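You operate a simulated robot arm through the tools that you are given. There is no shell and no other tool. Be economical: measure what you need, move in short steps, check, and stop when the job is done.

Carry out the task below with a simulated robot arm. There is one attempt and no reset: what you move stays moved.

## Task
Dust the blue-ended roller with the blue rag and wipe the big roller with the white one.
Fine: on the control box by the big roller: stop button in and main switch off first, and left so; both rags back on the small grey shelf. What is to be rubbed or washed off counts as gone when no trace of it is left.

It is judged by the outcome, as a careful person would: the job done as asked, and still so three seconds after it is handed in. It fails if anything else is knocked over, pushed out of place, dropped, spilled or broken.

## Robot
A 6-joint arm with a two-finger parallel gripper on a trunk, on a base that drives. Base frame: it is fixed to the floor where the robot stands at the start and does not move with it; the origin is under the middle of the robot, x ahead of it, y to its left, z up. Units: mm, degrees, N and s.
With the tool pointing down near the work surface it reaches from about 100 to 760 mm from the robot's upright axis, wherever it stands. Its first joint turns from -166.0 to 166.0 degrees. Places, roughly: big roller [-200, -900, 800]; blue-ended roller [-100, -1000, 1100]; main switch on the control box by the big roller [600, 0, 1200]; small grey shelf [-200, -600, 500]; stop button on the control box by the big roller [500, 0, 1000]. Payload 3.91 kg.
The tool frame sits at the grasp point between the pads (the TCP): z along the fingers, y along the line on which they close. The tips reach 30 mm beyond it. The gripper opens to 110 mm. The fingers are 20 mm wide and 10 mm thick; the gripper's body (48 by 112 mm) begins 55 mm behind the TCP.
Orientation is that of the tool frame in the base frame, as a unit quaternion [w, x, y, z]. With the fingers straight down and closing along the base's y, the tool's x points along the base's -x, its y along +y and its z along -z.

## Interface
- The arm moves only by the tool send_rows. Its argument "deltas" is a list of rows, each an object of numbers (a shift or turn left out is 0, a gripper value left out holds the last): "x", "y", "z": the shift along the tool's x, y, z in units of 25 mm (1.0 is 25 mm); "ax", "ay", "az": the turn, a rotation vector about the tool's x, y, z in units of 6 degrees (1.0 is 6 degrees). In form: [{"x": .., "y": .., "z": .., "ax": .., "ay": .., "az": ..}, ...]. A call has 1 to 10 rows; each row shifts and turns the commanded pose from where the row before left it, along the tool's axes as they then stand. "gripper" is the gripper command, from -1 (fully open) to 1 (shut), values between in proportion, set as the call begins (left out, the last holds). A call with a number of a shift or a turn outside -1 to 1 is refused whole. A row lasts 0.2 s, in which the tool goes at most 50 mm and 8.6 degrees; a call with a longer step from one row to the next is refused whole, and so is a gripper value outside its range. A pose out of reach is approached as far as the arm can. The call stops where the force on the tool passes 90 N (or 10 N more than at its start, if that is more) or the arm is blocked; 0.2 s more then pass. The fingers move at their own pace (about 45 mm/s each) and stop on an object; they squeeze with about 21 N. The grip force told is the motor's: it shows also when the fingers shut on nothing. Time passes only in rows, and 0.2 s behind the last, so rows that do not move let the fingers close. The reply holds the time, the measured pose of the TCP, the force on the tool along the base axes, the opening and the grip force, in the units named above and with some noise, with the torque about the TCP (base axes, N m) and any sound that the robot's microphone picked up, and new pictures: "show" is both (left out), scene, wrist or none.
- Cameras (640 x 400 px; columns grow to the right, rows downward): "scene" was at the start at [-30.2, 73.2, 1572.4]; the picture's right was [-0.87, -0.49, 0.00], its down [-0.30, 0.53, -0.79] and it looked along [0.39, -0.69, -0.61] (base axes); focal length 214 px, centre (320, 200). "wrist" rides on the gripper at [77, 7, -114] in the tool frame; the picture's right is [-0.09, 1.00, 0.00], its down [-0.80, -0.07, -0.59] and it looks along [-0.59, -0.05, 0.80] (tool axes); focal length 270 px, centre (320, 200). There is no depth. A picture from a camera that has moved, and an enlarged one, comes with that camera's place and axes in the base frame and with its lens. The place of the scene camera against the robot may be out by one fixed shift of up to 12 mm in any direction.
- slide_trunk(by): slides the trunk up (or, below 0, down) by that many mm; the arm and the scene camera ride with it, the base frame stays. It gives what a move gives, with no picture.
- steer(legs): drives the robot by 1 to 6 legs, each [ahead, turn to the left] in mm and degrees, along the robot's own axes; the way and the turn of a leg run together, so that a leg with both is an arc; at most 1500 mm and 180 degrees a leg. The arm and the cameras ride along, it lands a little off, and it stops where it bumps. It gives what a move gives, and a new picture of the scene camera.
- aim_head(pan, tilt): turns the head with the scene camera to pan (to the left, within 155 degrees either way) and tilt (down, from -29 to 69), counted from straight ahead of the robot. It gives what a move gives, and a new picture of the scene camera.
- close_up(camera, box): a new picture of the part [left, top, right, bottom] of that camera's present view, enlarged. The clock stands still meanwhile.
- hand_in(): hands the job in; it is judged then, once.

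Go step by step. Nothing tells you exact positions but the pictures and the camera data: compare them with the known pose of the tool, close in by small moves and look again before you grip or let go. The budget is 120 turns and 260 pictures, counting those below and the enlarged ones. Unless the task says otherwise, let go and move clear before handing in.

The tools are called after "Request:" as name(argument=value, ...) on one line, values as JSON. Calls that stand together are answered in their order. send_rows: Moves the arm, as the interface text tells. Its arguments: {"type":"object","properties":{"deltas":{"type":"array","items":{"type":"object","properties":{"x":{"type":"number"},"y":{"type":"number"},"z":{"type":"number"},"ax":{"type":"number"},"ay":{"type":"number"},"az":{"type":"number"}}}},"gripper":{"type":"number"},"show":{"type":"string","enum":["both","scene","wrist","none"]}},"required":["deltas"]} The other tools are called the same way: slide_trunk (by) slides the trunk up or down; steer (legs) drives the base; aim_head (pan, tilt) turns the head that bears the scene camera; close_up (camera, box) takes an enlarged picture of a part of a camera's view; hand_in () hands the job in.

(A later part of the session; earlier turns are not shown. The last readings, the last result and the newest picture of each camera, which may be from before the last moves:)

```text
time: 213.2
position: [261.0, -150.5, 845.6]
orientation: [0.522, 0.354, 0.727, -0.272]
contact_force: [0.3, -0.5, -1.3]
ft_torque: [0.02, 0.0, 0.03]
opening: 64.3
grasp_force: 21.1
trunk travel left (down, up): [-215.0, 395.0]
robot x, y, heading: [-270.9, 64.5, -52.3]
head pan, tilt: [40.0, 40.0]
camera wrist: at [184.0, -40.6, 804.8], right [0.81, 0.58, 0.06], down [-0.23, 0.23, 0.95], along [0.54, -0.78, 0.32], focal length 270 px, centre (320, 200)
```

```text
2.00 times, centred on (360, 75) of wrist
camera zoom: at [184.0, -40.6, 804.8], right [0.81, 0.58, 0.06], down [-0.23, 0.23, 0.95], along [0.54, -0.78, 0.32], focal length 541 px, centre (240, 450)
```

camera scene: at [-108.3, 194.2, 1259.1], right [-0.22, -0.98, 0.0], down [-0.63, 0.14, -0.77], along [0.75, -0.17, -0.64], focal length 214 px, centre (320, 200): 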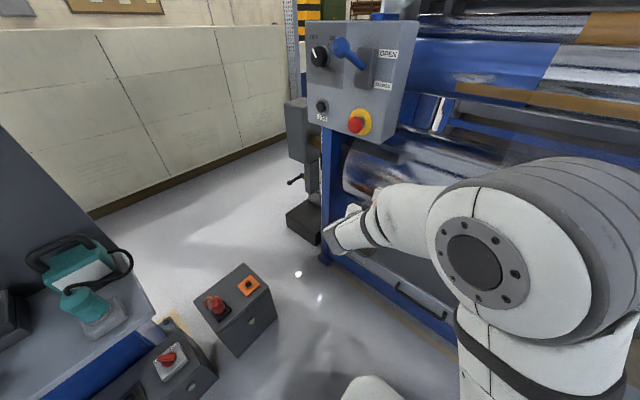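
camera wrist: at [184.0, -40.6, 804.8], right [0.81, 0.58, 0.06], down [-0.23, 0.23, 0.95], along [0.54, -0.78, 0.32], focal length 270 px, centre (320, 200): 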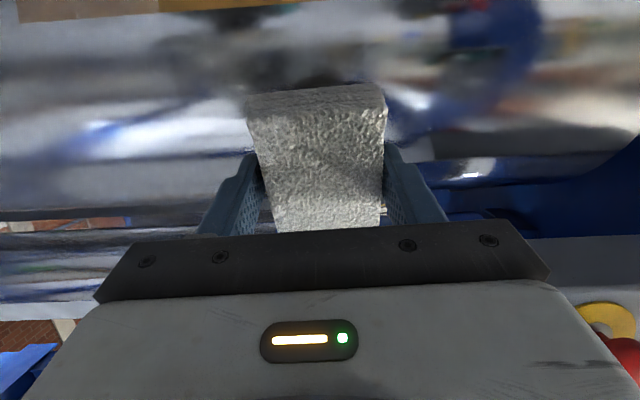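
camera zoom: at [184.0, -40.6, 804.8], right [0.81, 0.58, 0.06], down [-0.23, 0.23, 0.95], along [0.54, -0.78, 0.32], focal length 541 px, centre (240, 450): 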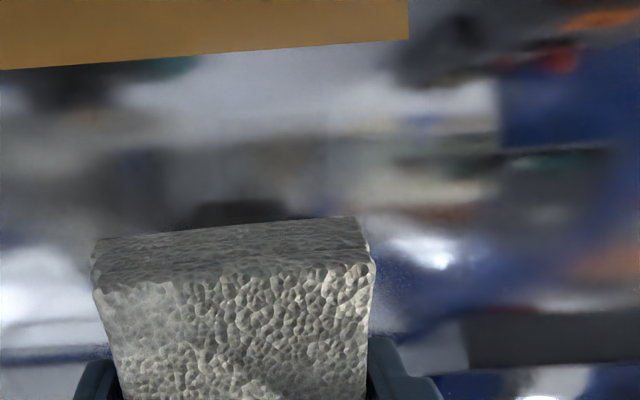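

Request:
close_up(camera="wrist", box=[290, 30, 450, 110])

Request:
send_rows(deltas=[{"x": 0.8, "z": -0.3}, {"x": 0.8, "z": -0.3}, {"x": 0.8}], show="none")

Request:
close_up(camera="wrist", box=[290, 0, 530, 120])

```text
4.00 times, centred on (370, 70) of wrist
camera zoom: at [184.0, -40.6, 804.8], right [0.81, 0.58, 0.06], down [-0.23, 0.23, 0.95], along [0.54, -0.78, 0.32], focal length 1081 px, centre (120, 720)
```

zoom: 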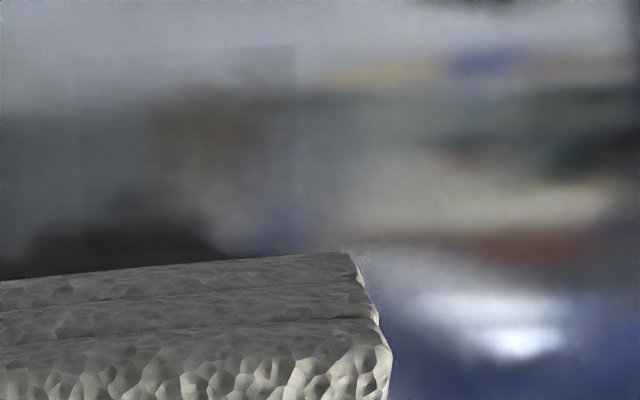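

```text
time: 213.9
position: [238.3, -125.1, 794.1]
orientation: [0.521, 0.354, 0.728, -0.271]
contact_force: [-0.4, -0.3, -0.4]
ft_torque: [0.01, -0.04, 0.02]
opening: 64.2
grasp_force: 20.7
trunk travel left (down, up): [-215.0, 395.0]
robot x, y, heading: [-266.8, 64.5, -52.3]
head pan, tilt: [40.0, 40.0]
```

```text
2.67 times, centred on (410, 60) of wrist
camera zoom: at [162.7, -15.8, 755.4], right [0.81, 0.58, 0.06], down [-0.23, 0.23, 0.95], along [0.54, -0.78, 0.32], focal length 721 px, centre (80, 573)
```

zoom: 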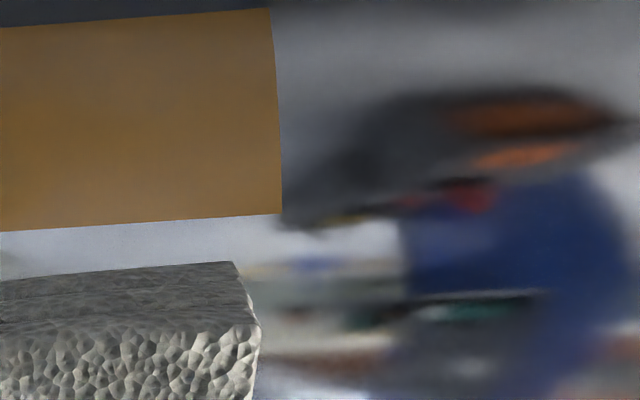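

Faint traces remain at the left part (d≈110-160), covered by few passes. I rub a lane at d≈132.

Request:
send_rows(deltas=[{"ay": -0.8, "y": 0.3}, {"ay": -0.8, "y": 0.35}, {"ay": -0.73, "x": 0.3}, {"x": 0.4, "z": 0.6}, {"z": 0.9}, {"z": 0.9}, {"z": 0.9}, {"z": 0.9}, {"z": 0.78}], show="none")

Request:
send_rows(deltas=[{"z": 0.3}, {"z": 0.25}, {"z": 0.2}], show="none")

```text
time: 215.9
position: [326.3, -212.8, 769.3]
orientation: [0.607, 0.317, 0.659, -0.312]
contact_force: [-0.6, 0.2, -0.7]
ft_torque: [0.04, 0.0, -0.02]
opening: 64.5
grasp_force: 21.3
trunk travel left (down, up): [-215.0, 395.0]
robot x, y, heading: [-272.5, 63.7, -52.7]
head pan, tilt: [40.0, 40.0]
```

```text
time: 216.8
position: [337.0, -227.9, 768.5]
orientation: [0.608, 0.317, 0.658, -0.312]
contact_force: [0.3, -0.2, -0.4]
ft_torque: [0.0, 0.01, 0.01]
opening: 64.3
grasp_force: 20.8
trunk travel left (down, up): [-215.0, 395.0]
robot x, y, heading: [-267.7, 61.7, -52.5]
head pan, tilt: [40.0, 40.0]
```

Request:
send_rows(deltas=[{"z": 0.1}, {"z": 0.08}], show="none")

Request:
send_rows(deltas=[{"x": 0.59, "z": 0.02, "ay": -0.7}, {"x": 0.59, "z": 0.02, "ay": -0.7}, {"x": 0.59, "z": 0.02, "ay": -0.7}, {"x": -0.59, "z": 0.02, "ay": 0.7}, {"x": -0.59, "z": 0.02, "ay": 0.7}, {"x": -0.59, "z": 0.02, "ay": 0.7}], show="none")

```text
time: 217.3
position: [338.7, -228.4, 766.5]
orientation: [0.607, 0.317, 0.658, -0.313]
contact_force: [-13.9, 17.3, -1.3]
ft_torque: [-0.35, -0.19, -0.32]
opening: 64.7
grasp_force: 20.8
trunk travel left (down, up): [-215.0, 395.0]
robot x, y, heading: [-271.0, 66.6, -52.3]
head pan, tilt: [40.0, 40.0]
```

```text
time: 218.8
position: [337.0, -230.6, 765.2]
orientation: [0.604, 0.319, 0.66, -0.313]
contact_force: [-30.0, 35.8, -22.1]
ft_torque: [1.01, -0.85, -1.71]
opening: 64.6
grasp_force: 21.0
trunk travel left (down, up): [-215.0, 395.0]
robot x, y, heading: [-271.6, 63.9, -52.4]
head pan, tilt: [40.0, 40.0]
```

Request:
send_rows(deltas=[{"x": 0.59, "z": 0.02, "ay": -0.7}, {"x": 0.59, "z": 0.01, "ay": -0.7}, {"x": 0.59, "z": 0.01, "ay": -0.7}, {"x": 0.59, "z": 0.01, "ay": -0.7}, {"x": -0.59, "z": 0.02, "ay": 0.7}, {"x": -0.59, "z": 0.02, "ay": 0.7}, {"x": -0.59, "z": 0.02, "ay": 0.7}, {"x": -0.59, "z": 0.02, "ay": 0.7}], show="none")

Request:
send_rows(deltas=[{"x": 0.59, "z": 0.02, "ay": -0.7}, {"x": 0.59, "z": 0.01, "ay": -0.7}, {"x": 0.59, "z": 0.01, "ay": -0.7}, {"x": 0.59, "z": 0.01, "ay": -0.7}, {"x": -0.59, "y": 0.2, "z": 0.02, "ay": 0.7}, {"x": -0.59, "y": 0.2, "z": 0.02, "ay": 0.7}, {"x": -0.59, "y": 0.2, "z": 0.02, "ay": 0.7}, {"x": -0.59, "y": 0.2, "z": 0.02, "ay": 0.7}], show="none")

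Request:
send_rows(deltas=[{"x": 0.59, "z": 0.02, "ay": -0.7}, {"x": 0.59, "z": 0.01, "ay": -0.7}, {"x": 0.59, "z": 0.01, "ay": -0.7}, {"x": 0.59, "z": 0.01, "ay": -0.7}, {"x": -0.59, "z": 0.02, "ay": 0.7}, {"x": -0.59, "z": 0.02, "ay": 0.7}, {"x": -0.59, "z": 0.02, "ay": 0.7}, {"x": -0.59, "z": 0.02, "ay": 0.7}], show="none")

Request:
send_rows(deltas=[{"x": 0.59, "z": 0.02, "ay": -0.7}, {"x": 0.59, "z": 0.01, "ay": -0.7}, {"x": 0.59, "z": 0.01, "ay": -0.7}, {"x": 0.59, "z": 0.01, "ay": -0.7}, {"x": -0.59, "y": 0.3, "z": 0.02, "ay": 0.7}, {"x": -0.59, "y": 0.3, "z": 0.02, "ay": 0.7}, {"x": -0.59, "y": 0.3, "z": 0.02, "ay": 0.7}, {"x": -0.59, "y": 0.3, "z": 0.02, "ay": 0.7}], show="none")

```text
time: 219.8
position: [337.3, -229.2, 719.7]
orientation: [0.7, 0.266, 0.559, -0.357]
contact_force: [-37.5, 35.0, 21.1]
ft_torque: [-1.1, 0.47, -1.99]
opening: 64.5
grasp_force: 20.4
trunk travel left (down, up): [-215.0, 395.0]
robot x, y, heading: [-270.2, 65.0, -52.2]
head pan, tilt: [40.0, 40.0]
stopped in row 5: the force on the tool passed its limit at 107 N (the readings are from after the stop); the commanded pose is now the measured one
```

```text
time: 220.2
position: [338.0, -228.4, 714.7]
orientation: [0.719, 0.254, 0.533, -0.367]
contact_force: [-43.6, 37.6, 22.0]
ft_torque: [-1.23, 0.41, -2.35]
opening: 64.5
grasp_force: 20.4
trunk travel left (down, up): [-215.0, 395.0]
robot x, y, heading: [-271.2, 61.9, -52.3]
head pan, tilt: [40.0, 40.0]
stopped in row 1: the force on the tool passed its limit at 99 N (the readings are from after the stop); the commanded pose is now the measured one
```

```text
time: 220.5
position: [337.2, -228.3, 712.5]
orientation: [0.731, 0.246, 0.514, -0.376]
contact_force: [-47.1, 35.6, 23.3]
ft_torque: [-1.21, 0.15, -1.71]
opening: 64.2
grasp_force: 20.5
trunk travel left (down, up): [-215.0, 395.0]
robot x, y, heading: [-272.6, 68.7, -52.3]
head pan, tilt: [40.0, 40.0]
stopped in row 1: the force on the tool passed its limit at 100 N (the readings are from after the stop); the commanded pose is now the measured one
```

```text
time: 220.8
position: [337.6, -227.3, 711.5]
orientation: [0.743, 0.237, 0.498, -0.38]
contact_force: [-46.4, 33.4, 19.3]
ft_torque: [-0.23, -0.92, -0.58]
opening: 64.4
grasp_force: 21.1
trunk travel left (down, up): [-215.0, 395.0]
robot x, y, heading: [-269.6, 66.0, -52.6]
head pan, tilt: [40.0, 40.0]
stopped in row 1: the force on the tool passed its limit at 98 N (the readings are from after the stop); the commanded pose is now the measured one
```

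I ease off, resync the tool tilt, and do upward strokes from here.

Request:
send_rows(deltas=[{"z": -0.3}, {"ay": 0.9}, {"ay": 0.9}, {"z": 0.1}], show="none")

Request:
send_rows(deltas=[{"z": 0.06}, {"z": 0.06}], show="none")

```text
time: 221.8
position: [340.4, -229.1, 702.2]
orientation: [0.688, 0.274, 0.571, -0.354]
contact_force: [0.1, 0.0, -0.3]
ft_torque: [0.01, -0.01, 0.02]
opening: 64.6
grasp_force: 21.2
trunk travel left (down, up): [-215.0, 395.0]
robot x, y, heading: [-267.2, 68.5, -52.4]
head pan, tilt: [40.0, 40.0]
```

```text
time: 222.4
position: [339.9, -229.6, 702.2]
orientation: [0.688, 0.272, 0.572, -0.354]
contact_force: [-11.7, 17.1, -4.7]
ft_torque: [0.11, -0.28, -0.79]
opening: 64.2
grasp_force: 21.2
trunk travel left (down, up): [-215.0, 395.0]
robot x, y, heading: [-266.6, 63.4, -52.1]
head pan, tilt: [40.0, 40.0]
```

Request:
send_rows(deltas=[{"x": -0.59, "z": 0.03, "ay": 0.6}, {"x": -0.59, "z": 0.03, "ay": 0.6}, {"x": -0.59, "z": 0.03, "ay": 0.7}, {"x": -0.59, "z": 0.03, "ay": 0.7}, {"x": -0.59, "z": 0.02, "ay": 0.7}], show="none")

Request:
send_rows(deltas=[{"x": 0.59, "z": 0.01, "ay": -0.7}, {"x": 0.59, "z": 0.01, "ay": -0.7}, {"x": 0.59, "z": 0.01, "ay": -0.7}, {"x": -0.59, "z": 0.02, "ay": 0.7}, {"x": -0.59, "z": 0.02, "ay": 0.7}, {"x": -0.59, "z": 0.02, "ay": 0.7}], show="none")

```text
time: 223.7
position: [341.1, -227.3, 775.7]
orientation: [0.578, 0.33, 0.682, -0.302]
contact_force: [-19.2, 22.9, -13.4]
ft_torque: [0.5, -0.36, -0.67]
opening: 64.2
grasp_force: 21.1
trunk travel left (down, up): [-215.0, 395.0]
robot x, y, heading: [-268.4, 65.9, -52.6]
head pan, tilt: [40.0, 40.0]
```

```text
time: 225.1
position: [341.1, -225.5, 775.6]
orientation: [0.579, 0.33, 0.681, -0.302]
contact_force: [-12.1, 17.1, -4.9]
ft_torque: [0.2, -0.32, -0.18]
opening: 64.3
grasp_force: 21.1
trunk travel left (down, up): [-215.0, 395.0]
robot x, y, heading: [-270.6, 62.6, -52.2]
head pan, tilt: [40.0, 40.0]
```

Request:
send_rows(deltas=[{"x": 0.59, "z": 0.05, "ay": -0.7}, {"x": 0.59, "z": 0.01, "ay": -0.7}, {"x": 0.59, "z": 0.01, "ay": -0.7}, {"x": 0.59, "z": 0.01, "ay": -0.7}, {"x": -0.59, "z": 0.03, "ay": 0.7}, {"x": -0.59, "z": 0.03, "ay": 0.7}, {"x": -0.59, "z": 0.02, "ay": 0.7}, {"x": -0.59, "z": 0.02, "ay": 0.7}], show="none")

Request:
send_rows(deltas=[{"x": 0.59, "y": 0.2, "z": 0.03, "ay": -0.7}, {"x": 0.59, "y": 0.2, "z": 0.01, "ay": -0.7}, {"x": 0.59, "y": 0.2, "z": 0.01, "ay": -0.7}, {"x": 0.59, "y": 0.2, "z": 0.01, "ay": -0.7}, {"x": -0.59, "z": 0.03, "ay": 0.7}, {"x": -0.59, "z": 0.03, "ay": 0.7}, {"x": -0.59, "z": 0.02, "ay": 0.7}, {"x": -0.59, "z": 0.02, "ay": 0.7}], show="none")

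```text
time: 226.8
position: [342.2, -226.8, 777.7]
orientation: [0.58, 0.329, 0.681, -0.301]
contact_force: [-7.1, 10.2, 0.3]
ft_torque: [0.04, -0.18, -0.42]
opening: 64.4
grasp_force: 20.6
trunk travel left (down, up): [-215.0, 395.0]
robot x, y, heading: [-271.7, 65.6, -52.4]
head pan, tilt: [40.0, 40.0]
```

```text
time: 228.7
position: [356.5, -215.7, 777.0]
orientation: [0.58, 0.33, 0.681, -0.302]
contact_force: [-10.1, 14.2, -2.8]
ft_torque: [0.1, -0.29, -0.31]
opening: 64.2
grasp_force: 21.0
trunk travel left (down, up): [-215.0, 395.0]
robot x, y, heading: [-270.0, 67.4, -52.6]
head pan, tilt: [40.0, 40.0]
```

Good. A bit more pressure for two further cycles while moving to d≈190, then view.

Request:
send_rows(deltas=[{"x": 0.59, "z": 0.08, "ay": -0.7}, {"x": 0.59, "z": 0.02, "ay": -0.7}, {"x": 0.59, "z": 0.01, "ay": -0.7}, {"x": 0.59, "z": 0.01, "ay": -0.7}, {"x": -0.59, "z": 0.03, "ay": 0.7}, {"x": -0.59, "z": 0.03, "ay": 0.7}, {"x": -0.59, "z": 0.02, "ay": 0.7}, {"x": -0.59, "z": 0.02, "ay": 0.7}], show="none")

Request:
send_rows(deltas=[{"x": 0.59, "y": 0.35, "z": 0.03, "ay": -0.7}, {"x": 0.59, "y": 0.35, "z": 0.01, "ay": -0.7}, {"x": 0.59, "y": 0.35, "z": 0.01, "ay": -0.7}, {"x": 0.59, "y": 0.35, "z": 0.01, "ay": -0.7}, {"x": -0.59, "z": 0.03, "ay": 0.7}, {"x": -0.59, "z": 0.03, "ay": 0.7}, {"x": -0.59, "z": 0.02, "ay": 0.7}, {"x": -0.59, "z": 0.02, "ay": 0.7}], show="none")

Request:
send_rows(deltas=[{"z": -1}, {"z": -1}, {"z": -1}, {"z": -1, "x": -0.6, "ay": 0.6}, {"z": -0.8, "x": -0.6, "ay": 0.8}, {"y": -1}, {"y": -1}], show="wrist")

Request:
close_up(camera="wrist", box=[200, 0, 460, 120])

```text
time: 230.4
position: [356.5, -214.5, 775.2]
orientation: [0.579, 0.331, 0.681, -0.303]
contact_force: [-16.0, 21.3, -7.0]
ft_torque: [0.15, -0.35, -0.41]
opening: 64.4
grasp_force: 21.3
trunk travel left (down, up): [-215.0, 395.0]
robot x, y, heading: [-271.2, 68.0, -52.4]
head pan, tilt: [40.0, 40.0]
```

```text
time: 232.2
position: [385.8, -192.7, 772.8]
orientation: [0.581, 0.33, 0.68, -0.303]
contact_force: [-11.2, 14.9, -1.3]
ft_torque: [-0.05, -0.28, -0.3]
opening: 64.7
grasp_force: 21.1
trunk travel left (down, up): [-215.0, 395.0]
robot x, y, heading: [-271.7, 67.8, -52.3]
head pan, tilt: [40.0, 40.0]
```

```text
time: 233.8
position: [281.5, -133.3, 824.8]
orientation: [0.529, 0.351, 0.721, -0.278]
contact_force: [0.7, 0.4, -0.1]
ft_torque: [-0.03, 0.0, -0.02]
opening: 64.5
grasp_force: 20.7
trunk travel left (down, up): [-215.0, 395.0]
robot x, y, heading: [-268.0, 66.9, -52.4]
head pan, tilt: [40.0, 40.0]
camera wrist: at [207.5, -24.6, 782.1], right [0.81, 0.58, 0.06], down [-0.24, 0.25, 0.94], along [0.53, -0.78, 0.34], focal length 270 px, centre (320, 200)
```

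wrist: 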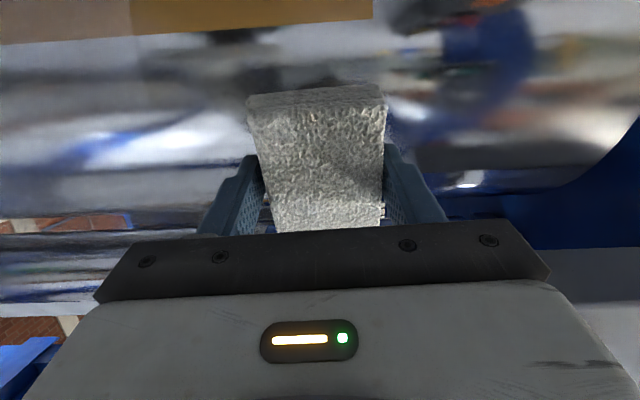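

```text
2.46 times, centred on (330, 60) of wrist
camera zoom: at [207.5, -24.6, 782.1], right [0.81, 0.58, 0.06], down [-0.24, 0.25, 0.94], along [0.53, -0.78, 0.34], focal length 665 px, centre (295, 545)
```

zoom: 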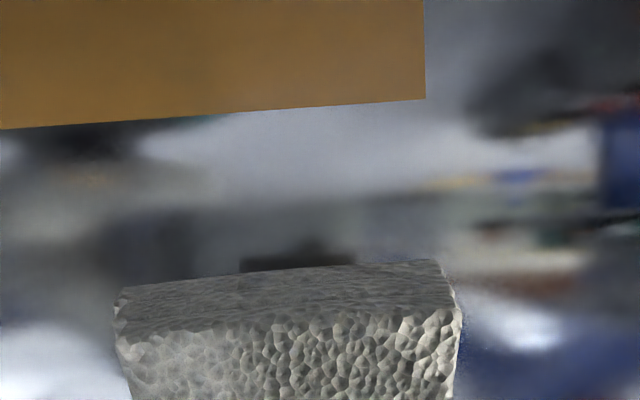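

The brown patch looks gone from here. I back off and check it from above with the scene camera, arm out of the way.

Request:
steer(legs=[[-150, 0], [0, -30]])

Request:
aim_head(pan=70, tilt=30)

Request:
close_up(camera="scene", box=[300, 100, 560, 260])

```text
time: 236.7
position: [13.3, -256.2, 824.3]
orientation: [0.439, 0.526, 0.606, -0.405]
contact_force: [1.1, -0.2, 0.7]
ft_torque: [-0.01, -0.01, -0.06]
opening: 64.3
grasp_force: 20.8
trunk travel left (down, up): [-215.0, 395.0]
robot x, y, heading: [-359.4, 193.1, -81.4]
head pan, tilt: [40.0, 40.0]
camera scene: at [-152.9, 230.0, 1259.2], right [-0.66, -0.75, 0.0], down [-0.48, 0.43, -0.77], along [0.57, -0.51, -0.64], focal length 214 px, centre (320, 200)
```

scene: 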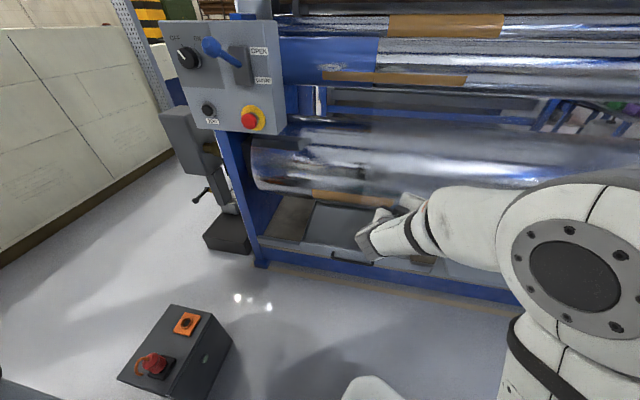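

```text
time: 237.7
position: [14.1, -256.0, 823.0]
orientation: [0.439, 0.525, 0.606, -0.405]
contact_force: [-0.6, 0.9, -0.8]
ft_torque: [0.0, -0.01, 0.02]
opening: 64.3
grasp_force: 20.9
trunk travel left (down, up): [-215.0, 395.0]
robot x, y, heading: [-357.9, 193.6, -81.6]
head pan, tilt: [70.0, 30.0]
camera scene: at [-128.1, 268.8, 1274.5], right [-0.2, -0.98, 0.0], down [-0.49, 0.1, -0.87], along [0.85, -0.17, -0.5], focal length 214 px, centre (320, 200)
```

scene: 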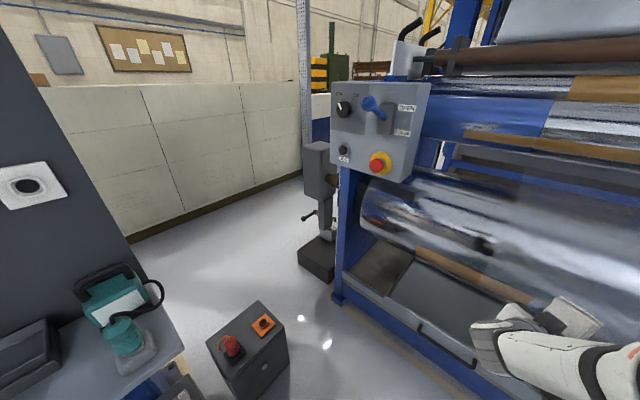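

```text
2.46 times, centred on (430, 180) of scene
camera zoom: at [-128.1, 268.8, 1274.5], right [-0.2, -0.98, 0.0], down [-0.49, 0.1, -0.87], along [0.85, -0.17, -0.5], focal length 528 px, centre (49, 249)
```

zoom: 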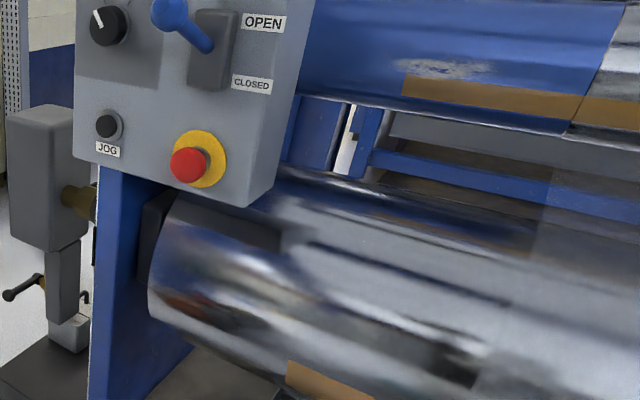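

The big roller shows no speckled patch now; the blue roller's dust patch is distinct on the band. I drive on to the shelf.

Request:
steer(legs=[[0, -61.5], [375, 0], [0, 90], [140, 0]])

Request:
aim_head(pan=0, tilt=50)

```text
time: 247.6
position: [-48.8, -368.7, 824.0]
orientation: [0.523, 0.366, 0.714, -0.288]
contact_force: [0.3, 0.0, 0.0]
ft_torque: [0.02, 0.02, -0.04]
opening: 64.4
grasp_force: 21.1
trunk travel left (down, up): [-215.0, 395.0]
robot x, y, heading: [-591.3, -144.1, -53.3]
head pan, tilt: [70.0, 30.0]
camera scene: at [-422.9, 26.6, 1274.5], right [0.28, -0.96, 0.0], down [-0.48, -0.14, -0.87], along [0.83, 0.25, -0.5], focal length 214 px, centre (320, 200)
```

scene: 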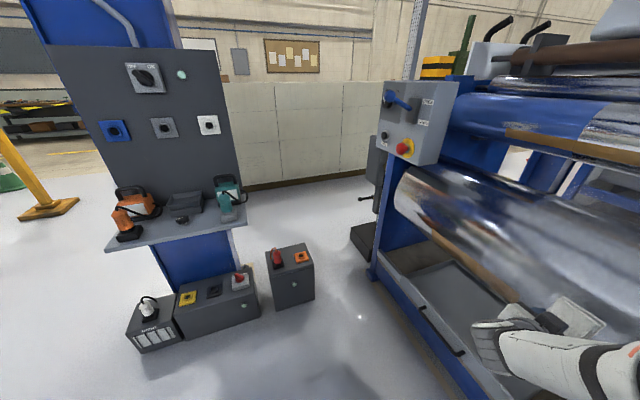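

```text
time: 249.0
position: [-49.4, -369.4, 824.0]
orientation: [0.523, 0.365, 0.714, -0.288]
contact_force: [-0.3, -0.1, -0.4]
ft_torque: [0.01, -0.02, -0.04]
opening: 64.3
grasp_force: 20.5
trunk travel left (down, up): [-215.0, 395.0]
robot x, y, heading: [-586.9, -146.2, -53.6]
head pan, tilt: [0.0, 50.0]
camera scene: at [-464.1, -60.6, 1245.0], right [-0.8, -0.6, 0.0], down [-0.46, 0.61, -0.64], along [0.38, -0.52, -0.77], focal length 214 px, centre (320, 200)
```

scene: 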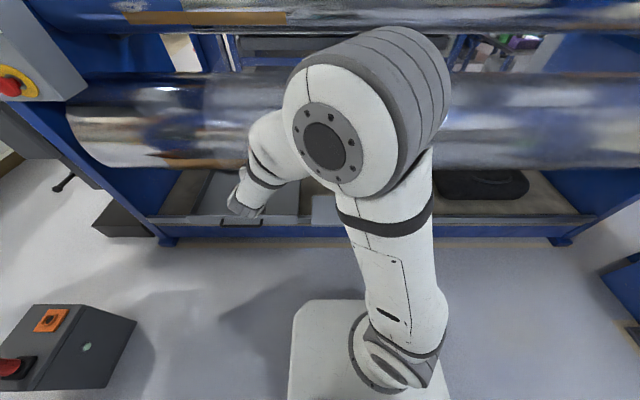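

Robot faces the shelf. I lower the tool relative to the shoulder, raise the trunk, then pitch the tool down, checking for limits.

Request:
send_rows(deltas=[{"x": 1, "z": 0.3, "y": -0.4}, {"x": 1, "z": 0.3, "y": -0.4}, {"x": 1, "z": 0.3, "y": -0.4}, {"x": 1, "z": 0.3, "y": -0.4}, {"x": 1, "z": 0.3, "y": -0.4}, {"x": 1, "z": 0.3, "y": -0.4}], show="none")

Request:
slide_trunk(by=250)

Request:
send_rows(deltas=[{"ay": 1}, {"ay": 1}, {"ay": 1}, {"ay": 1}, {"ay": 1}, {"ay": 1}], show="none")

```text
time: 250.4
position: [-101.6, -404.6, 668.4]
orientation: [0.523, 0.366, 0.714, -0.288]
contact_force: [-0.3, 0.1, -0.4]
ft_torque: [0.02, 0.0, 0.01]
opening: 64.3
grasp_force: 20.8
trunk travel left (down, up): [-215.0, 395.0]
robot x, y, heading: [-591.3, -144.8, -53.5]
head pan, tilt: [0.0, 50.0]
```

```text
time: 252.9
position: [-102.0, -404.4, 917.5]
orientation: [0.523, 0.366, 0.714, -0.288]
contact_force: [-1.1, -0.7, 0.4]
ft_torque: [0.01, 0.01, 0.03]
opening: 64.2
grasp_force: 20.8
trunk travel left (down, up): [-465.0, 145.0]
robot x, y, heading: [-592.3, -147.6, -53.2]
head pan, tilt: [0.0, 50.0]
```

```text
time: 254.3
position: [-101.0, -404.9, 919.1]
orientation: [0.276, 0.437, 0.841, -0.159]
contact_force: [0.4, 0.3, -1.2]
ft_torque: [0.01, 0.01, 0.02]
opening: 64.1
grasp_force: 21.6
trunk travel left (down, up): [-465.0, 145.0]
robot x, y, heading: [-588.3, -149.0, -53.4]
head pan, tilt: [0.0, 50.0]
```

Request:
send_rows(deltas=[{"ay": 1}, {"ay": 1}, {"ay": 1}, {"ay": 1}, {"ay": 1}, {"ay": 1}, {"ay": 0.2, "y": -0.6}, {"y": -0.8, "z": 0.5}, {"y": -0.8, "z": 0.5}, {"y": -0.8, "z": 0.5}], show="none")

Request:
send_rows(deltas=[{"y": -0.8, "z": 0.5, "x": -0.4}, {"y": -0.8, "z": 0.5, "x": -0.4}, {"y": -0.8, "z": 0.5, "x": -0.4}, {"y": -0.4, "z": 0.5, "x": -0.4}, {"z": 0.5, "x": -0.4}], show="both")

```text
time: 256.5
position: [-166.2, -449.2, 874.8]
orientation: [0.067, 0.462, 0.882, -0.058]
contact_force: [-0.3, -0.2, -0.4]
ft_torque: [0.02, 0.05, -0.01]
opening: 64.2
grasp_force: 20.6
out of reach, approached as far as the arm can: row 5, 6, 7
trunk travel left (down, up): [-465.0, 145.0]
robot x, y, heading: [-586.0, -149.9, -53.3]
head pan, tilt: [0.0, 50.0]
```

```text
time: 257.7
position: [-189.7, -537.3, 825.6]
orientation: [0.067, 0.463, 0.882, -0.061]
contact_force: [0.1, -0.5, -0.6]
ft_torque: [-0.01, -0.02, 0.02]
opening: 64.5
grasp_force: 21.2
trunk travel left (down, up): [-465.0, 145.0]
robot x, y, heading: [-590.0, -146.9, -53.1]
head pan, tilt: [0.0, 50.0]
camera scene: at [-463.9, -61.0, 1495.0], right [-0.8, -0.6, 0.0], down [-0.46, 0.62, -0.64], along [0.38, -0.52, -0.77], focal length 214 px, centre (320, 200)
camera wrist: at [-234.9, -452.1, 923.4], right [0.87, 0.49, -0.03], down [0.35, -0.59, 0.73], along [0.34, -0.65, -0.68], focal length 270 px, centre (320, 200)
```

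scene: 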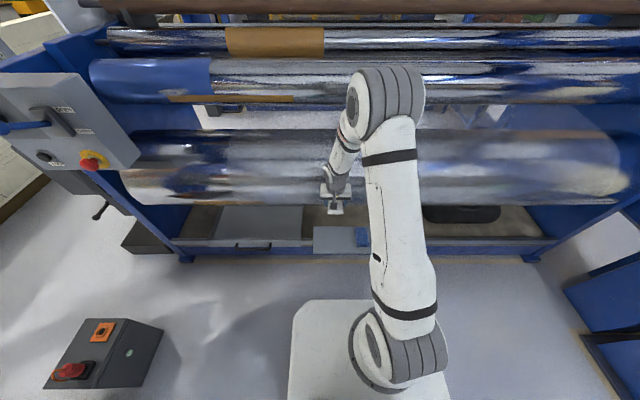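
wrist: 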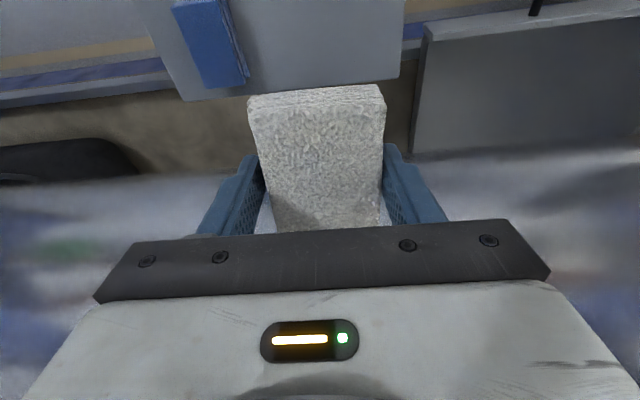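

Over the white rag's place, still 10° tilted. I lower and level it.

Request:
send_rows(deltas=[{"z": 1, "x": 0.1}, {"z": 1, "x": 0.1}, {"z": 1, "x": 0.1}, {"z": 1, "x": 0.1}, {"z": 1, "x": 0.1}, {"ay": 0.9}, {"ay": 0.85}], show="wrist")

```text
time: 259.3
position: [-201.2, -540.2, 692.4]
orientation: [-0.012, 0.465, 0.884, -0.04]
contact_force: [-0.4, -0.2, -0.6]
ft_torque: [0.0, 0.0, 0.01]
opening: 64.3
grasp_force: 21.0
out of reach, approached as far as the arm can: row 7
trunk travel left (down, up): [-465.0, 145.0]
robot x, y, heading: [-589.1, -142.4, -53.4]
head pan, tilt: [0.0, 50.0]
camera wrist: at [-232.6, -466.2, 803.1], right [0.87, 0.49, -0.08], down [0.43, -0.66, 0.61], along [0.25, -0.57, -0.79], focal length 270 px, centre (320, 200)
```

wrist: 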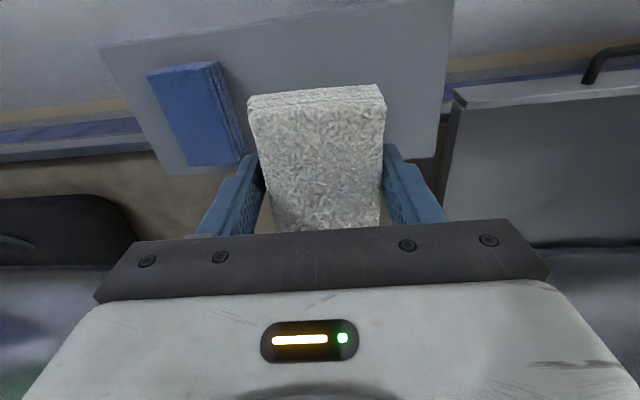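

Request:
send_rows(deltas=[{"ax": -0.79, "az": -0.35, "y": 0.4}, {"y": 0.3, "x": -0.2, "z": 0.6}, {"z": 0.9}, {"z": 0.9}, {"z": 0.9}, {"z": 0.8}], show="wrist")

Request:
close_up(camera="scene", box=[290, 190, 410, 270])

```text
time: 260.7
position: [-197.5, -540.8, 585.5]
orientation: [0.001, 0.457, 0.889, -0.037]
contact_force: [-0.6, 0.7, 0.2]
ft_torque: [0.01, -0.02, 0.02]
opening: 64.5
grasp_force: 21.0
out of reach, approached as far as the arm can: row 1
trunk travel left (down, up): [-465.0, 145.0]
robot x, y, heading: [-591.0, -145.8, -53.7]
head pan, tilt: [0.0, 50.0]
camera wrist: at [-232.7, -466.1, 694.6], right [0.86, 0.51, -0.06], down [0.43, -0.65, 0.63], along [0.28, -0.56, -0.78], focal length 270 px, centre (320, 200)
```

wrist: 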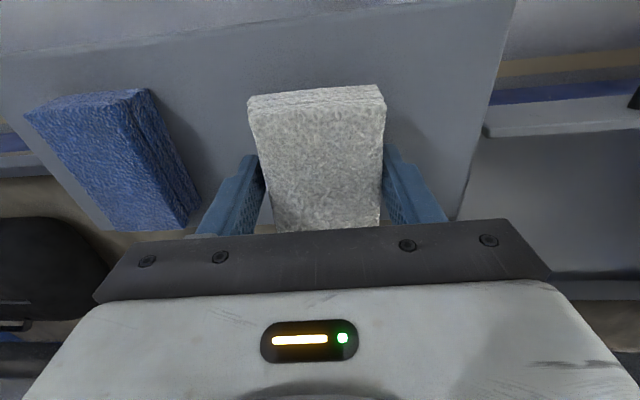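

```text
5.00 times, centred on (350, 230) of scene
camera zoom: at [-463.9, -61.0, 1495.0], right [-0.8, -0.6, 0.0], down [-0.46, 0.62, -0.64], along [0.38, -0.52, -0.77], focal length 1072 px, centre (170, 50)
```

zoom: 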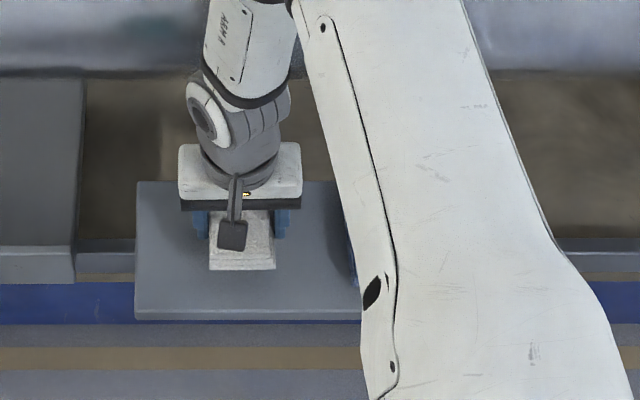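

I level a bit more and lower until the rag rests.

Request:
send_rows(deltas=[{"ax": -0.6}, {"z": 0.5}, {"z": 0.4}, {"z": 0.2}], show="none")

```text
time: 261.7
position: [-210.6, -523.8, 552.3]
orientation: [0.016, 0.457, 0.889, -0.014]
contact_force: [-0.6, -0.6, -0.4]
ft_torque: [0.0, -0.03, 0.01]
opening: 64.1
grasp_force: 21.3
out of reach, approached as far as the arm can: row 1, 2, 3
trunk travel left (down, up): [-465.0, 145.0]
robot x, y, heading: [-589.9, -140.9, -53.2]
head pan, tilt: [0.0, 50.0]
```

Request:
send_rows(deltas=[{"z": 0.15}], show="none")

Request:
send_rows(deltas=[{"z": 0.1}], show="wrist")

Request:
close_up(camera="scene", box=[290, 190, 410, 270])

```text
time: 262.1
position: [-209.7, -524.6, 551.1]
orientation: [0.017, 0.457, 0.889, -0.015]
contact_force: [1.5, 2.4, 18.8]
ft_torque: [0.93, -0.23, 0.15]
opening: 64.7
grasp_force: 21.1
trunk travel left (down, up): [-465.0, 145.0]
robot x, y, heading: [-592.5, -146.4, -53.6]
head pan, tilt: [0.0, 50.0]
```

```text
time: 262.5
position: [-208.5, -524.4, 550.6]
orientation: [0.02, 0.457, 0.889, -0.015]
contact_force: [0.5, 8.0, 58.8]
ft_torque: [2.07, -0.99, 0.29]
opening: 64.5
grasp_force: 21.0
trunk travel left (down, up): [-465.0, 145.0]
robot x, y, heading: [-589.6, -145.6, -53.3]
head pan, tilt: [0.0, 50.0]
camera wrist: at [-250.6, -453.1, 660.0], right [0.86, 0.51, 0.0], down [0.4, -0.66, 0.63], along [0.32, -0.55, -0.77], focal length 270 px, centre (320, 200)
```

wrist: 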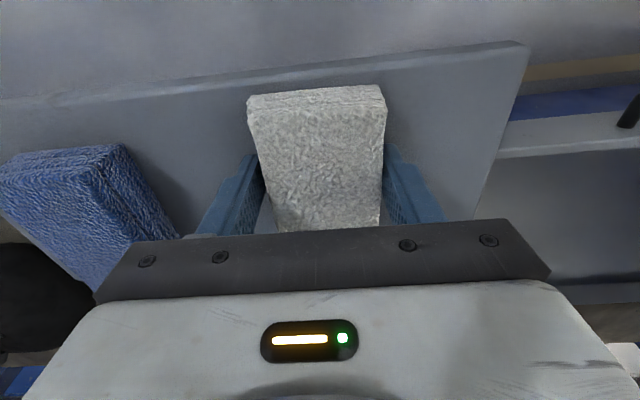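

```text
5.00 times, centred on (350, 230) of scene
camera zoom: at [-468.0, -56.8, 1496.0], right [-0.8, -0.6, 0.0], down [-0.45, 0.61, -0.65], along [0.38, -0.52, -0.76], focal length 1072 px, centre (170, 50)
```

zoom: 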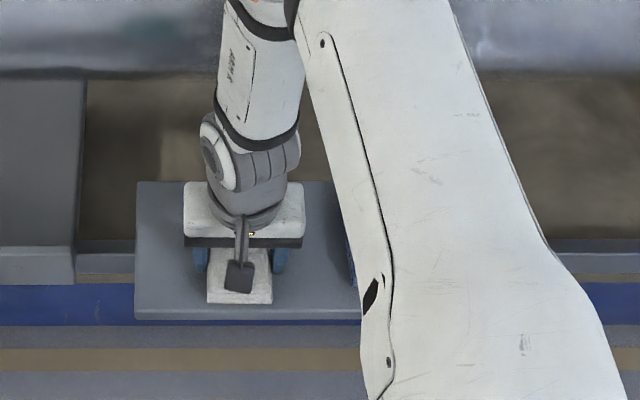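

The rag rests on the shelf, wholly within it. I release and lift.

Request:
send_rows(deltas=[{"z": -0.15}, {}, {}], gripper=-0.7, show="none")

Request:
send_rows(deltas=[{"z": -0.5}, {"z": -0.8}, {"z": -0.8}, {"z": -0.8}], show="wrist")

```text
time: 263.3
position: [-209.5, -523.3, 552.4]
orientation: [0.017, 0.458, 0.889, -0.015]
contact_force: [-8.2, -7.0, 30.0]
ft_torque: [0.77, -0.79, -0.09]
opening: 88.1
grasp_force: 0.1
trunk travel left (down, up): [-465.0, 145.0]
robot x, y, heading: [-589.7, -141.4, -53.4]
head pan, tilt: [0.0, 50.0]
```

```text
time: 264.3
position: [-219.7, -512.6, 615.9]
orientation: [0.017, 0.457, 0.889, -0.015]
contact_force: [0.7, -0.5, 0.0]
ft_torque: [0.01, 0.0, -0.01]
opening: 93.4
grasp_force: 0.0
out of reach, approached as far as the arm can: row 2, 3, 4
trunk travel left (down, up): [-465.0, 145.0]
robot x, y, heading: [-589.8, -147.5, -53.5]
head pan, tilt: [0.0, 50.0]
camera wrist: at [-259.7, -440.6, 727.4], right [0.86, 0.51, -0.01], down [0.4, -0.67, 0.63], along [0.31, -0.55, -0.78], focal length 270 px, centre (320, 200)
```

wrist: 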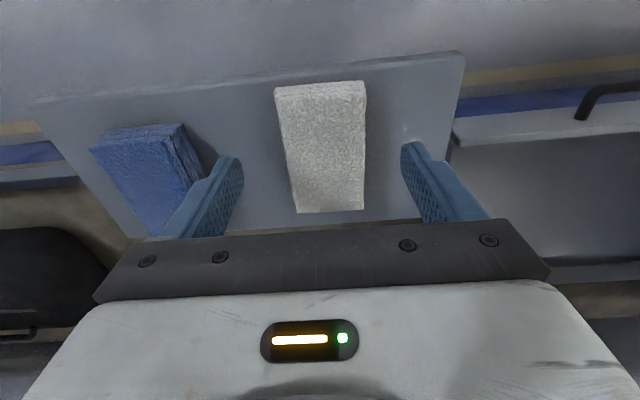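

White rag is back on the shelf. I shift over the blue rag at this height.

Request:
send_rows(deltas=[{"y": -1, "x": -0.2}, {"y": -1, "x": -0.2}, {"y": -1, "x": -0.3}, {"y": -1, "x": -0.3}, {"y": -1, "x": -0.3}, {"y": -0.8, "x": -0.3}], gripper=-0.8, show="both")

```text
time: 265.7
position: [-338.6, -618.1, 611.6]
orientation: [0.012, 0.454, 0.891, -0.025]
contact_force: [-0.2, 0.2, 0.7]
ft_torque: [0.0, 0.01, 0.02]
opening: 98.4
grasp_force: 0.0
out of reach, approached as far as the arm can: row 1, 2, 3, 4, 5, 6
trunk travel left (down, up): [-465.0, 145.0]
robot x, y, heading: [-583.2, -150.9, -53.3]
head pan, tilt: [0.0, 50.0]
camera scene: at [-463.8, -60.8, 1494.9], right [-0.8, -0.6, 0.0], down [-0.46, 0.62, -0.64], along [0.38, -0.52, -0.77], focal length 214 px, centre (320, 200)
camera wrist: at [-378.2, -546.4, 721.4], right [0.86, 0.51, -0.03], down [0.41, -0.66, 0.63], along [0.3, -0.55, -0.78], focal length 270 px, centre (320, 200)
```

scene: 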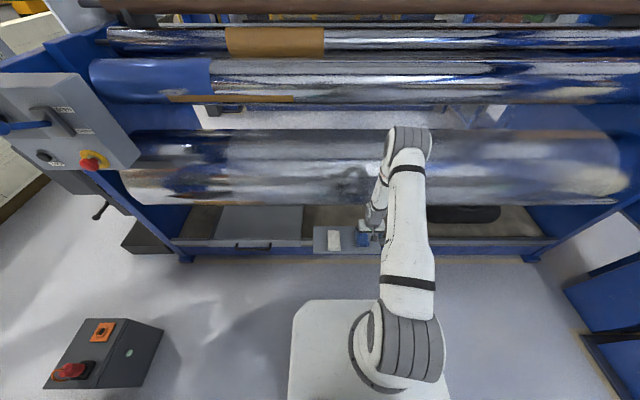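
wrist: 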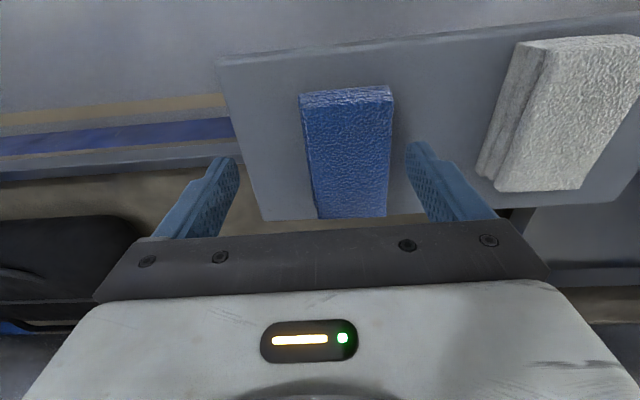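

Request:
send_rows(deltas=[{"y": 0.6, "x": -0.4}, {"x": -0.4, "z": 0.4}, {"z": 0.6}, {"z": 0.6}], show="wrist")

```text
time: 266.7
position: [-340.6, -617.4, 583.6]
orientation: [0.022, 0.456, 0.89, -0.025]
contact_force: [-12.2, 18.4, 69.7]
ft_torque: [3.09, -2.11, 1.08]
opening: 99.3
grasp_force: 0.3
out of reach, approached as far as the arm can: row 1, 2, 3, 4
trunk travel left (down, up): [-465.0, 145.0]
robot x, y, heading: [-592.0, -140.0, -53.7]
head pan, tilt: [0.0, 50.0]
stopped in row 4: the force on the tool passed its limit at 117 N (the readings are from after the stop); the commanded pose is now the measured one
camera wrist: at [-382.8, -544.0, 692.3], right [0.86, 0.51, -0.02], down [0.4, -0.65, 0.64], along [0.32, -0.56, -0.77], focal length 270 px, centre (320, 200)
```

wrist: 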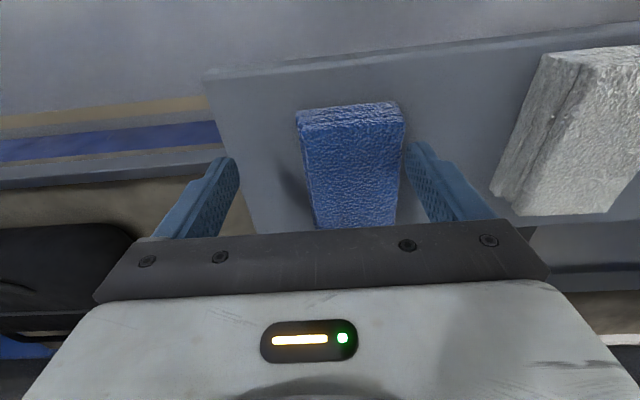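

A fingertip pressed on the rag while lateral corrections were refused. I lift, then correct by turning the base ~2° left and 20 mm ahead.

Request:
send_rows(deltas=[{"z": -0.6}, {"z": -0.6}], show="none")

Request:
steer(legs=[[20, 2.2]])

Request:
close_up(camera="wrist", box=[0, 0, 640, 400])

```text
time: 267.3
position: [-339.8, -618.0, 605.3]
orientation: [0.02, 0.456, 0.889, -0.026]
contact_force: [0.2, -0.2, 0.1]
ft_torque: [-0.01, 0.03, 0.02]
opening: 99.0
grasp_force: 0.1
trunk travel left (down, up): [-465.0, 145.0]
robot x, y, heading: [-588.7, -147.1, -53.2]
head pan, tilt: [0.0, 50.0]
```

```text
time: 268.1
position: [-310.7, -623.0, 606.8]
orientation: [0.019, 0.439, 0.898, -0.025]
contact_force: [0.6, -0.2, 0.0]
ft_torque: [0.02, -0.03, -0.01]
opening: 99.0
grasp_force: 0.0
trunk travel left (down, up): [-465.0, 145.0]
robot x, y, heading: [-576.1, -165.1, -51.5]
head pan, tilt: [0.0, 50.0]
camera scene: at [-456.1, -74.6, 1494.9], right [-0.78, -0.62, 0.0], down [-0.48, 0.6, -0.64], along [0.4, -0.5, -0.77], focal length 214 px, centre (320, 200)
```

scene: 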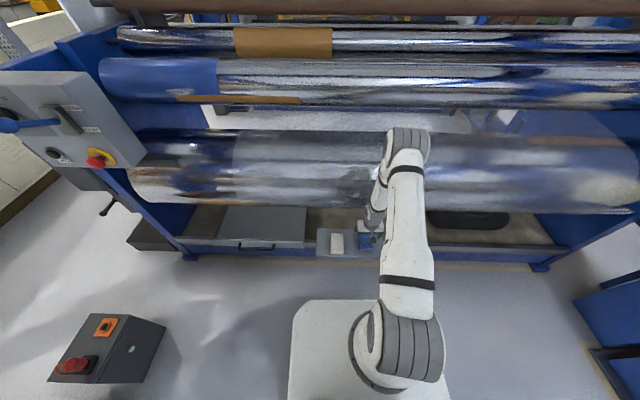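

```text
1.00 times, centred on (320, 200) of wrist (not enlarged: the box is as wide or as high as the picture)
camera zoom: at [-353.1, -552.4, 715.0], right [0.84, 0.54, -0.02], down [0.43, -0.64, 0.64], along [0.33, -0.55, -0.77], focal length 270 px, centre (320, 200)
```

zoom: 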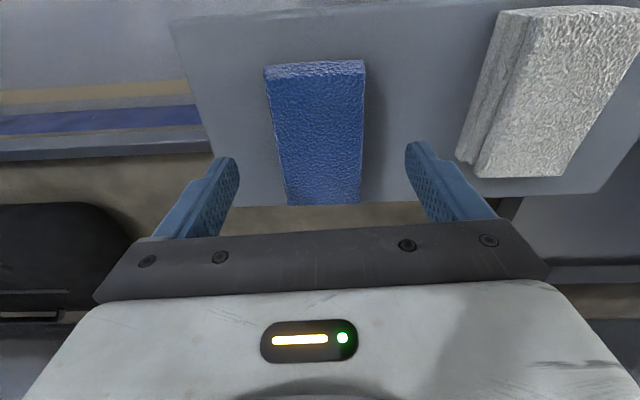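

Centred now. I descend.

Request:
send_rows(deltas=[{"z": 0.6}, {"z": 0.6}, {"z": 0.5}], show="none")

Request:
send_rows(deltas=[{"z": 0.2}, {"z": 0.15}], show="wrist")

```text
time: 268.9
position: [-309.5, -626.6, 564.3]
orientation: [0.02, 0.438, 0.898, -0.025]
contact_force: [0.6, -1.2, 0.2]
ft_torque: [-0.03, 0.02, 0.0]
opening: 98.8
grasp_force: 0.1
trunk travel left (down, up): [-465.0, 145.0]
robot x, y, heading: [-578.5, -162.8, -51.3]
head pan, tilt: [0.0, 50.0]
```

```text
time: 269.5
position: [-308.9, -627.1, 556.4]
orientation: [0.02, 0.439, 0.898, -0.025]
contact_force: [-0.4, -0.7, 0.2]
ft_torque: [-0.01, -0.03, 0.02]
opening: 98.9
grasp_force: 0.1
trunk travel left (down, up): [-465.0, 145.0]
robot x, y, heading: [-580.3, -165.0, -51.6]
head pan, tilt: [0.0, 50.0]
camera wrist: at [-352.2, -555.5, 664.1], right [0.84, 0.54, -0.02], down [0.43, -0.64, 0.64], along [0.33, -0.55, -0.77], focal length 270 px, centre (320, 200)
```

wrist: 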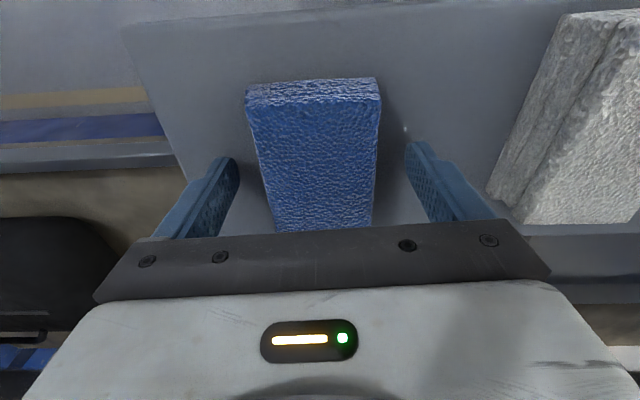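

Request:
send_rows(deltas=[{"z": 0.06}, {}, {}, {}, {}, {}, {}], gripper=1, show="none")

Request:
send_rows(deltas=[{"z": -0.1}, {"z": -0.2}, {"z": -0.3}, {"z": -0.4}, {"z": -0.5}, {"z": -0.5}], show="wrist")

```text
time: 271.1
position: [-309.0, -627.6, 553.5]
orientation: [0.02, 0.439, 0.898, -0.025]
contact_force: [0.5, -1.3, 3.6]
ft_torque: [0.06, -0.08, -0.05]
opening: 64.8
grasp_force: 20.8
trunk travel left (down, up): [-465.0, 145.0]
robot x, y, heading: [-575.2, -166.6, -51.4]
head pan, tilt: [0.0, 50.0]
```

```text
time: 272.5
position: [-309.5, -623.4, 603.2]
orientation: [0.02, 0.438, 0.898, -0.025]
contact_force: [-1.5, 0.0, -0.5]
ft_torque: [0.01, -0.02, 0.01]
opening: 64.6
grasp_force: 20.6
trunk travel left (down, up): [-465.0, 145.0]
robot x, y, heading: [-577.2, -163.0, -51.6]
head pan, tilt: [0.0, 50.0]
camera wrist: at [-352.5, -551.8, 711.2], right [0.84, 0.54, -0.02], down [0.43, -0.64, 0.64], along [0.33, -0.55, -0.77], focal length 270 px, centre (320, 200)
```

wrist: 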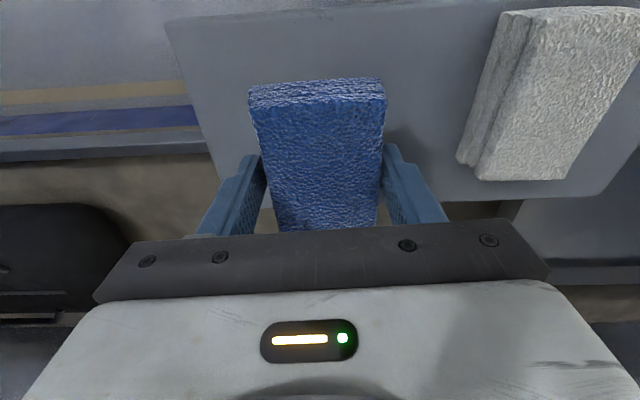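

Blue rag held. I back off, raise the trunk, and drive (reversing along the machine with the arm pointing away) to d≈-60.

Request:
steer(legs=[[-100, 0], [0, -89], [-500, 0]])

Request:
slide_trunk(by=145)

```text
time: 280.1
position: [-706.5, -45.3, 601.7]
orientation: [-0.008, 0.957, 0.287, -0.029]
contact_force: [0.1, -1.3, -1.3]
ft_torque: [0.05, 0.01, 0.04]
opening: 64.5
grasp_force: 21.4
trunk travel left (down, up): [-465.0, 145.0]
robot x, y, heading: [-214.4, 189.0, -142.6]
head pan, tilt: [0.0, 50.0]
camera scene: at [-122.0, 65.6, 1494.9], right [-0.61, 0.8, 0.0], down [0.61, 0.46, -0.64], along [-0.51, -0.39, -0.77], focal length 214 px, centre (320, 200)
```

scene: 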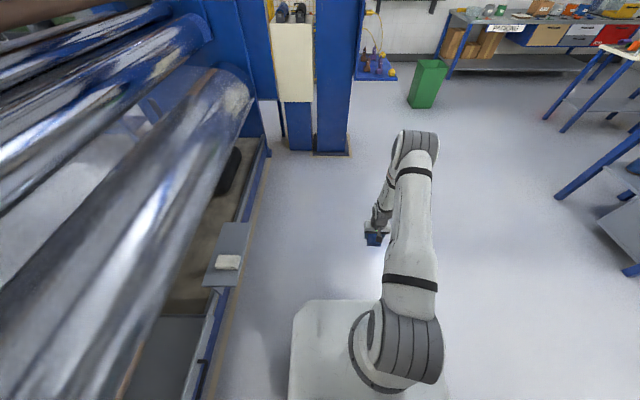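

```text
time: 281.8
position: [-704.7, -44.6, 747.4]
orientation: [-0.008, 0.957, 0.287, -0.03]
contact_force: [0.4, 0.0, -1.9]
ft_torque: [-0.01, 0.0, -0.01]
opening: 64.3
grasp_force: 20.5
trunk travel left (down, up): [-610.0, 0.0]
robot x, y, heading: [-214.7, 188.2, -142.8]
head pan, tilt: [0.0, 50.0]
```

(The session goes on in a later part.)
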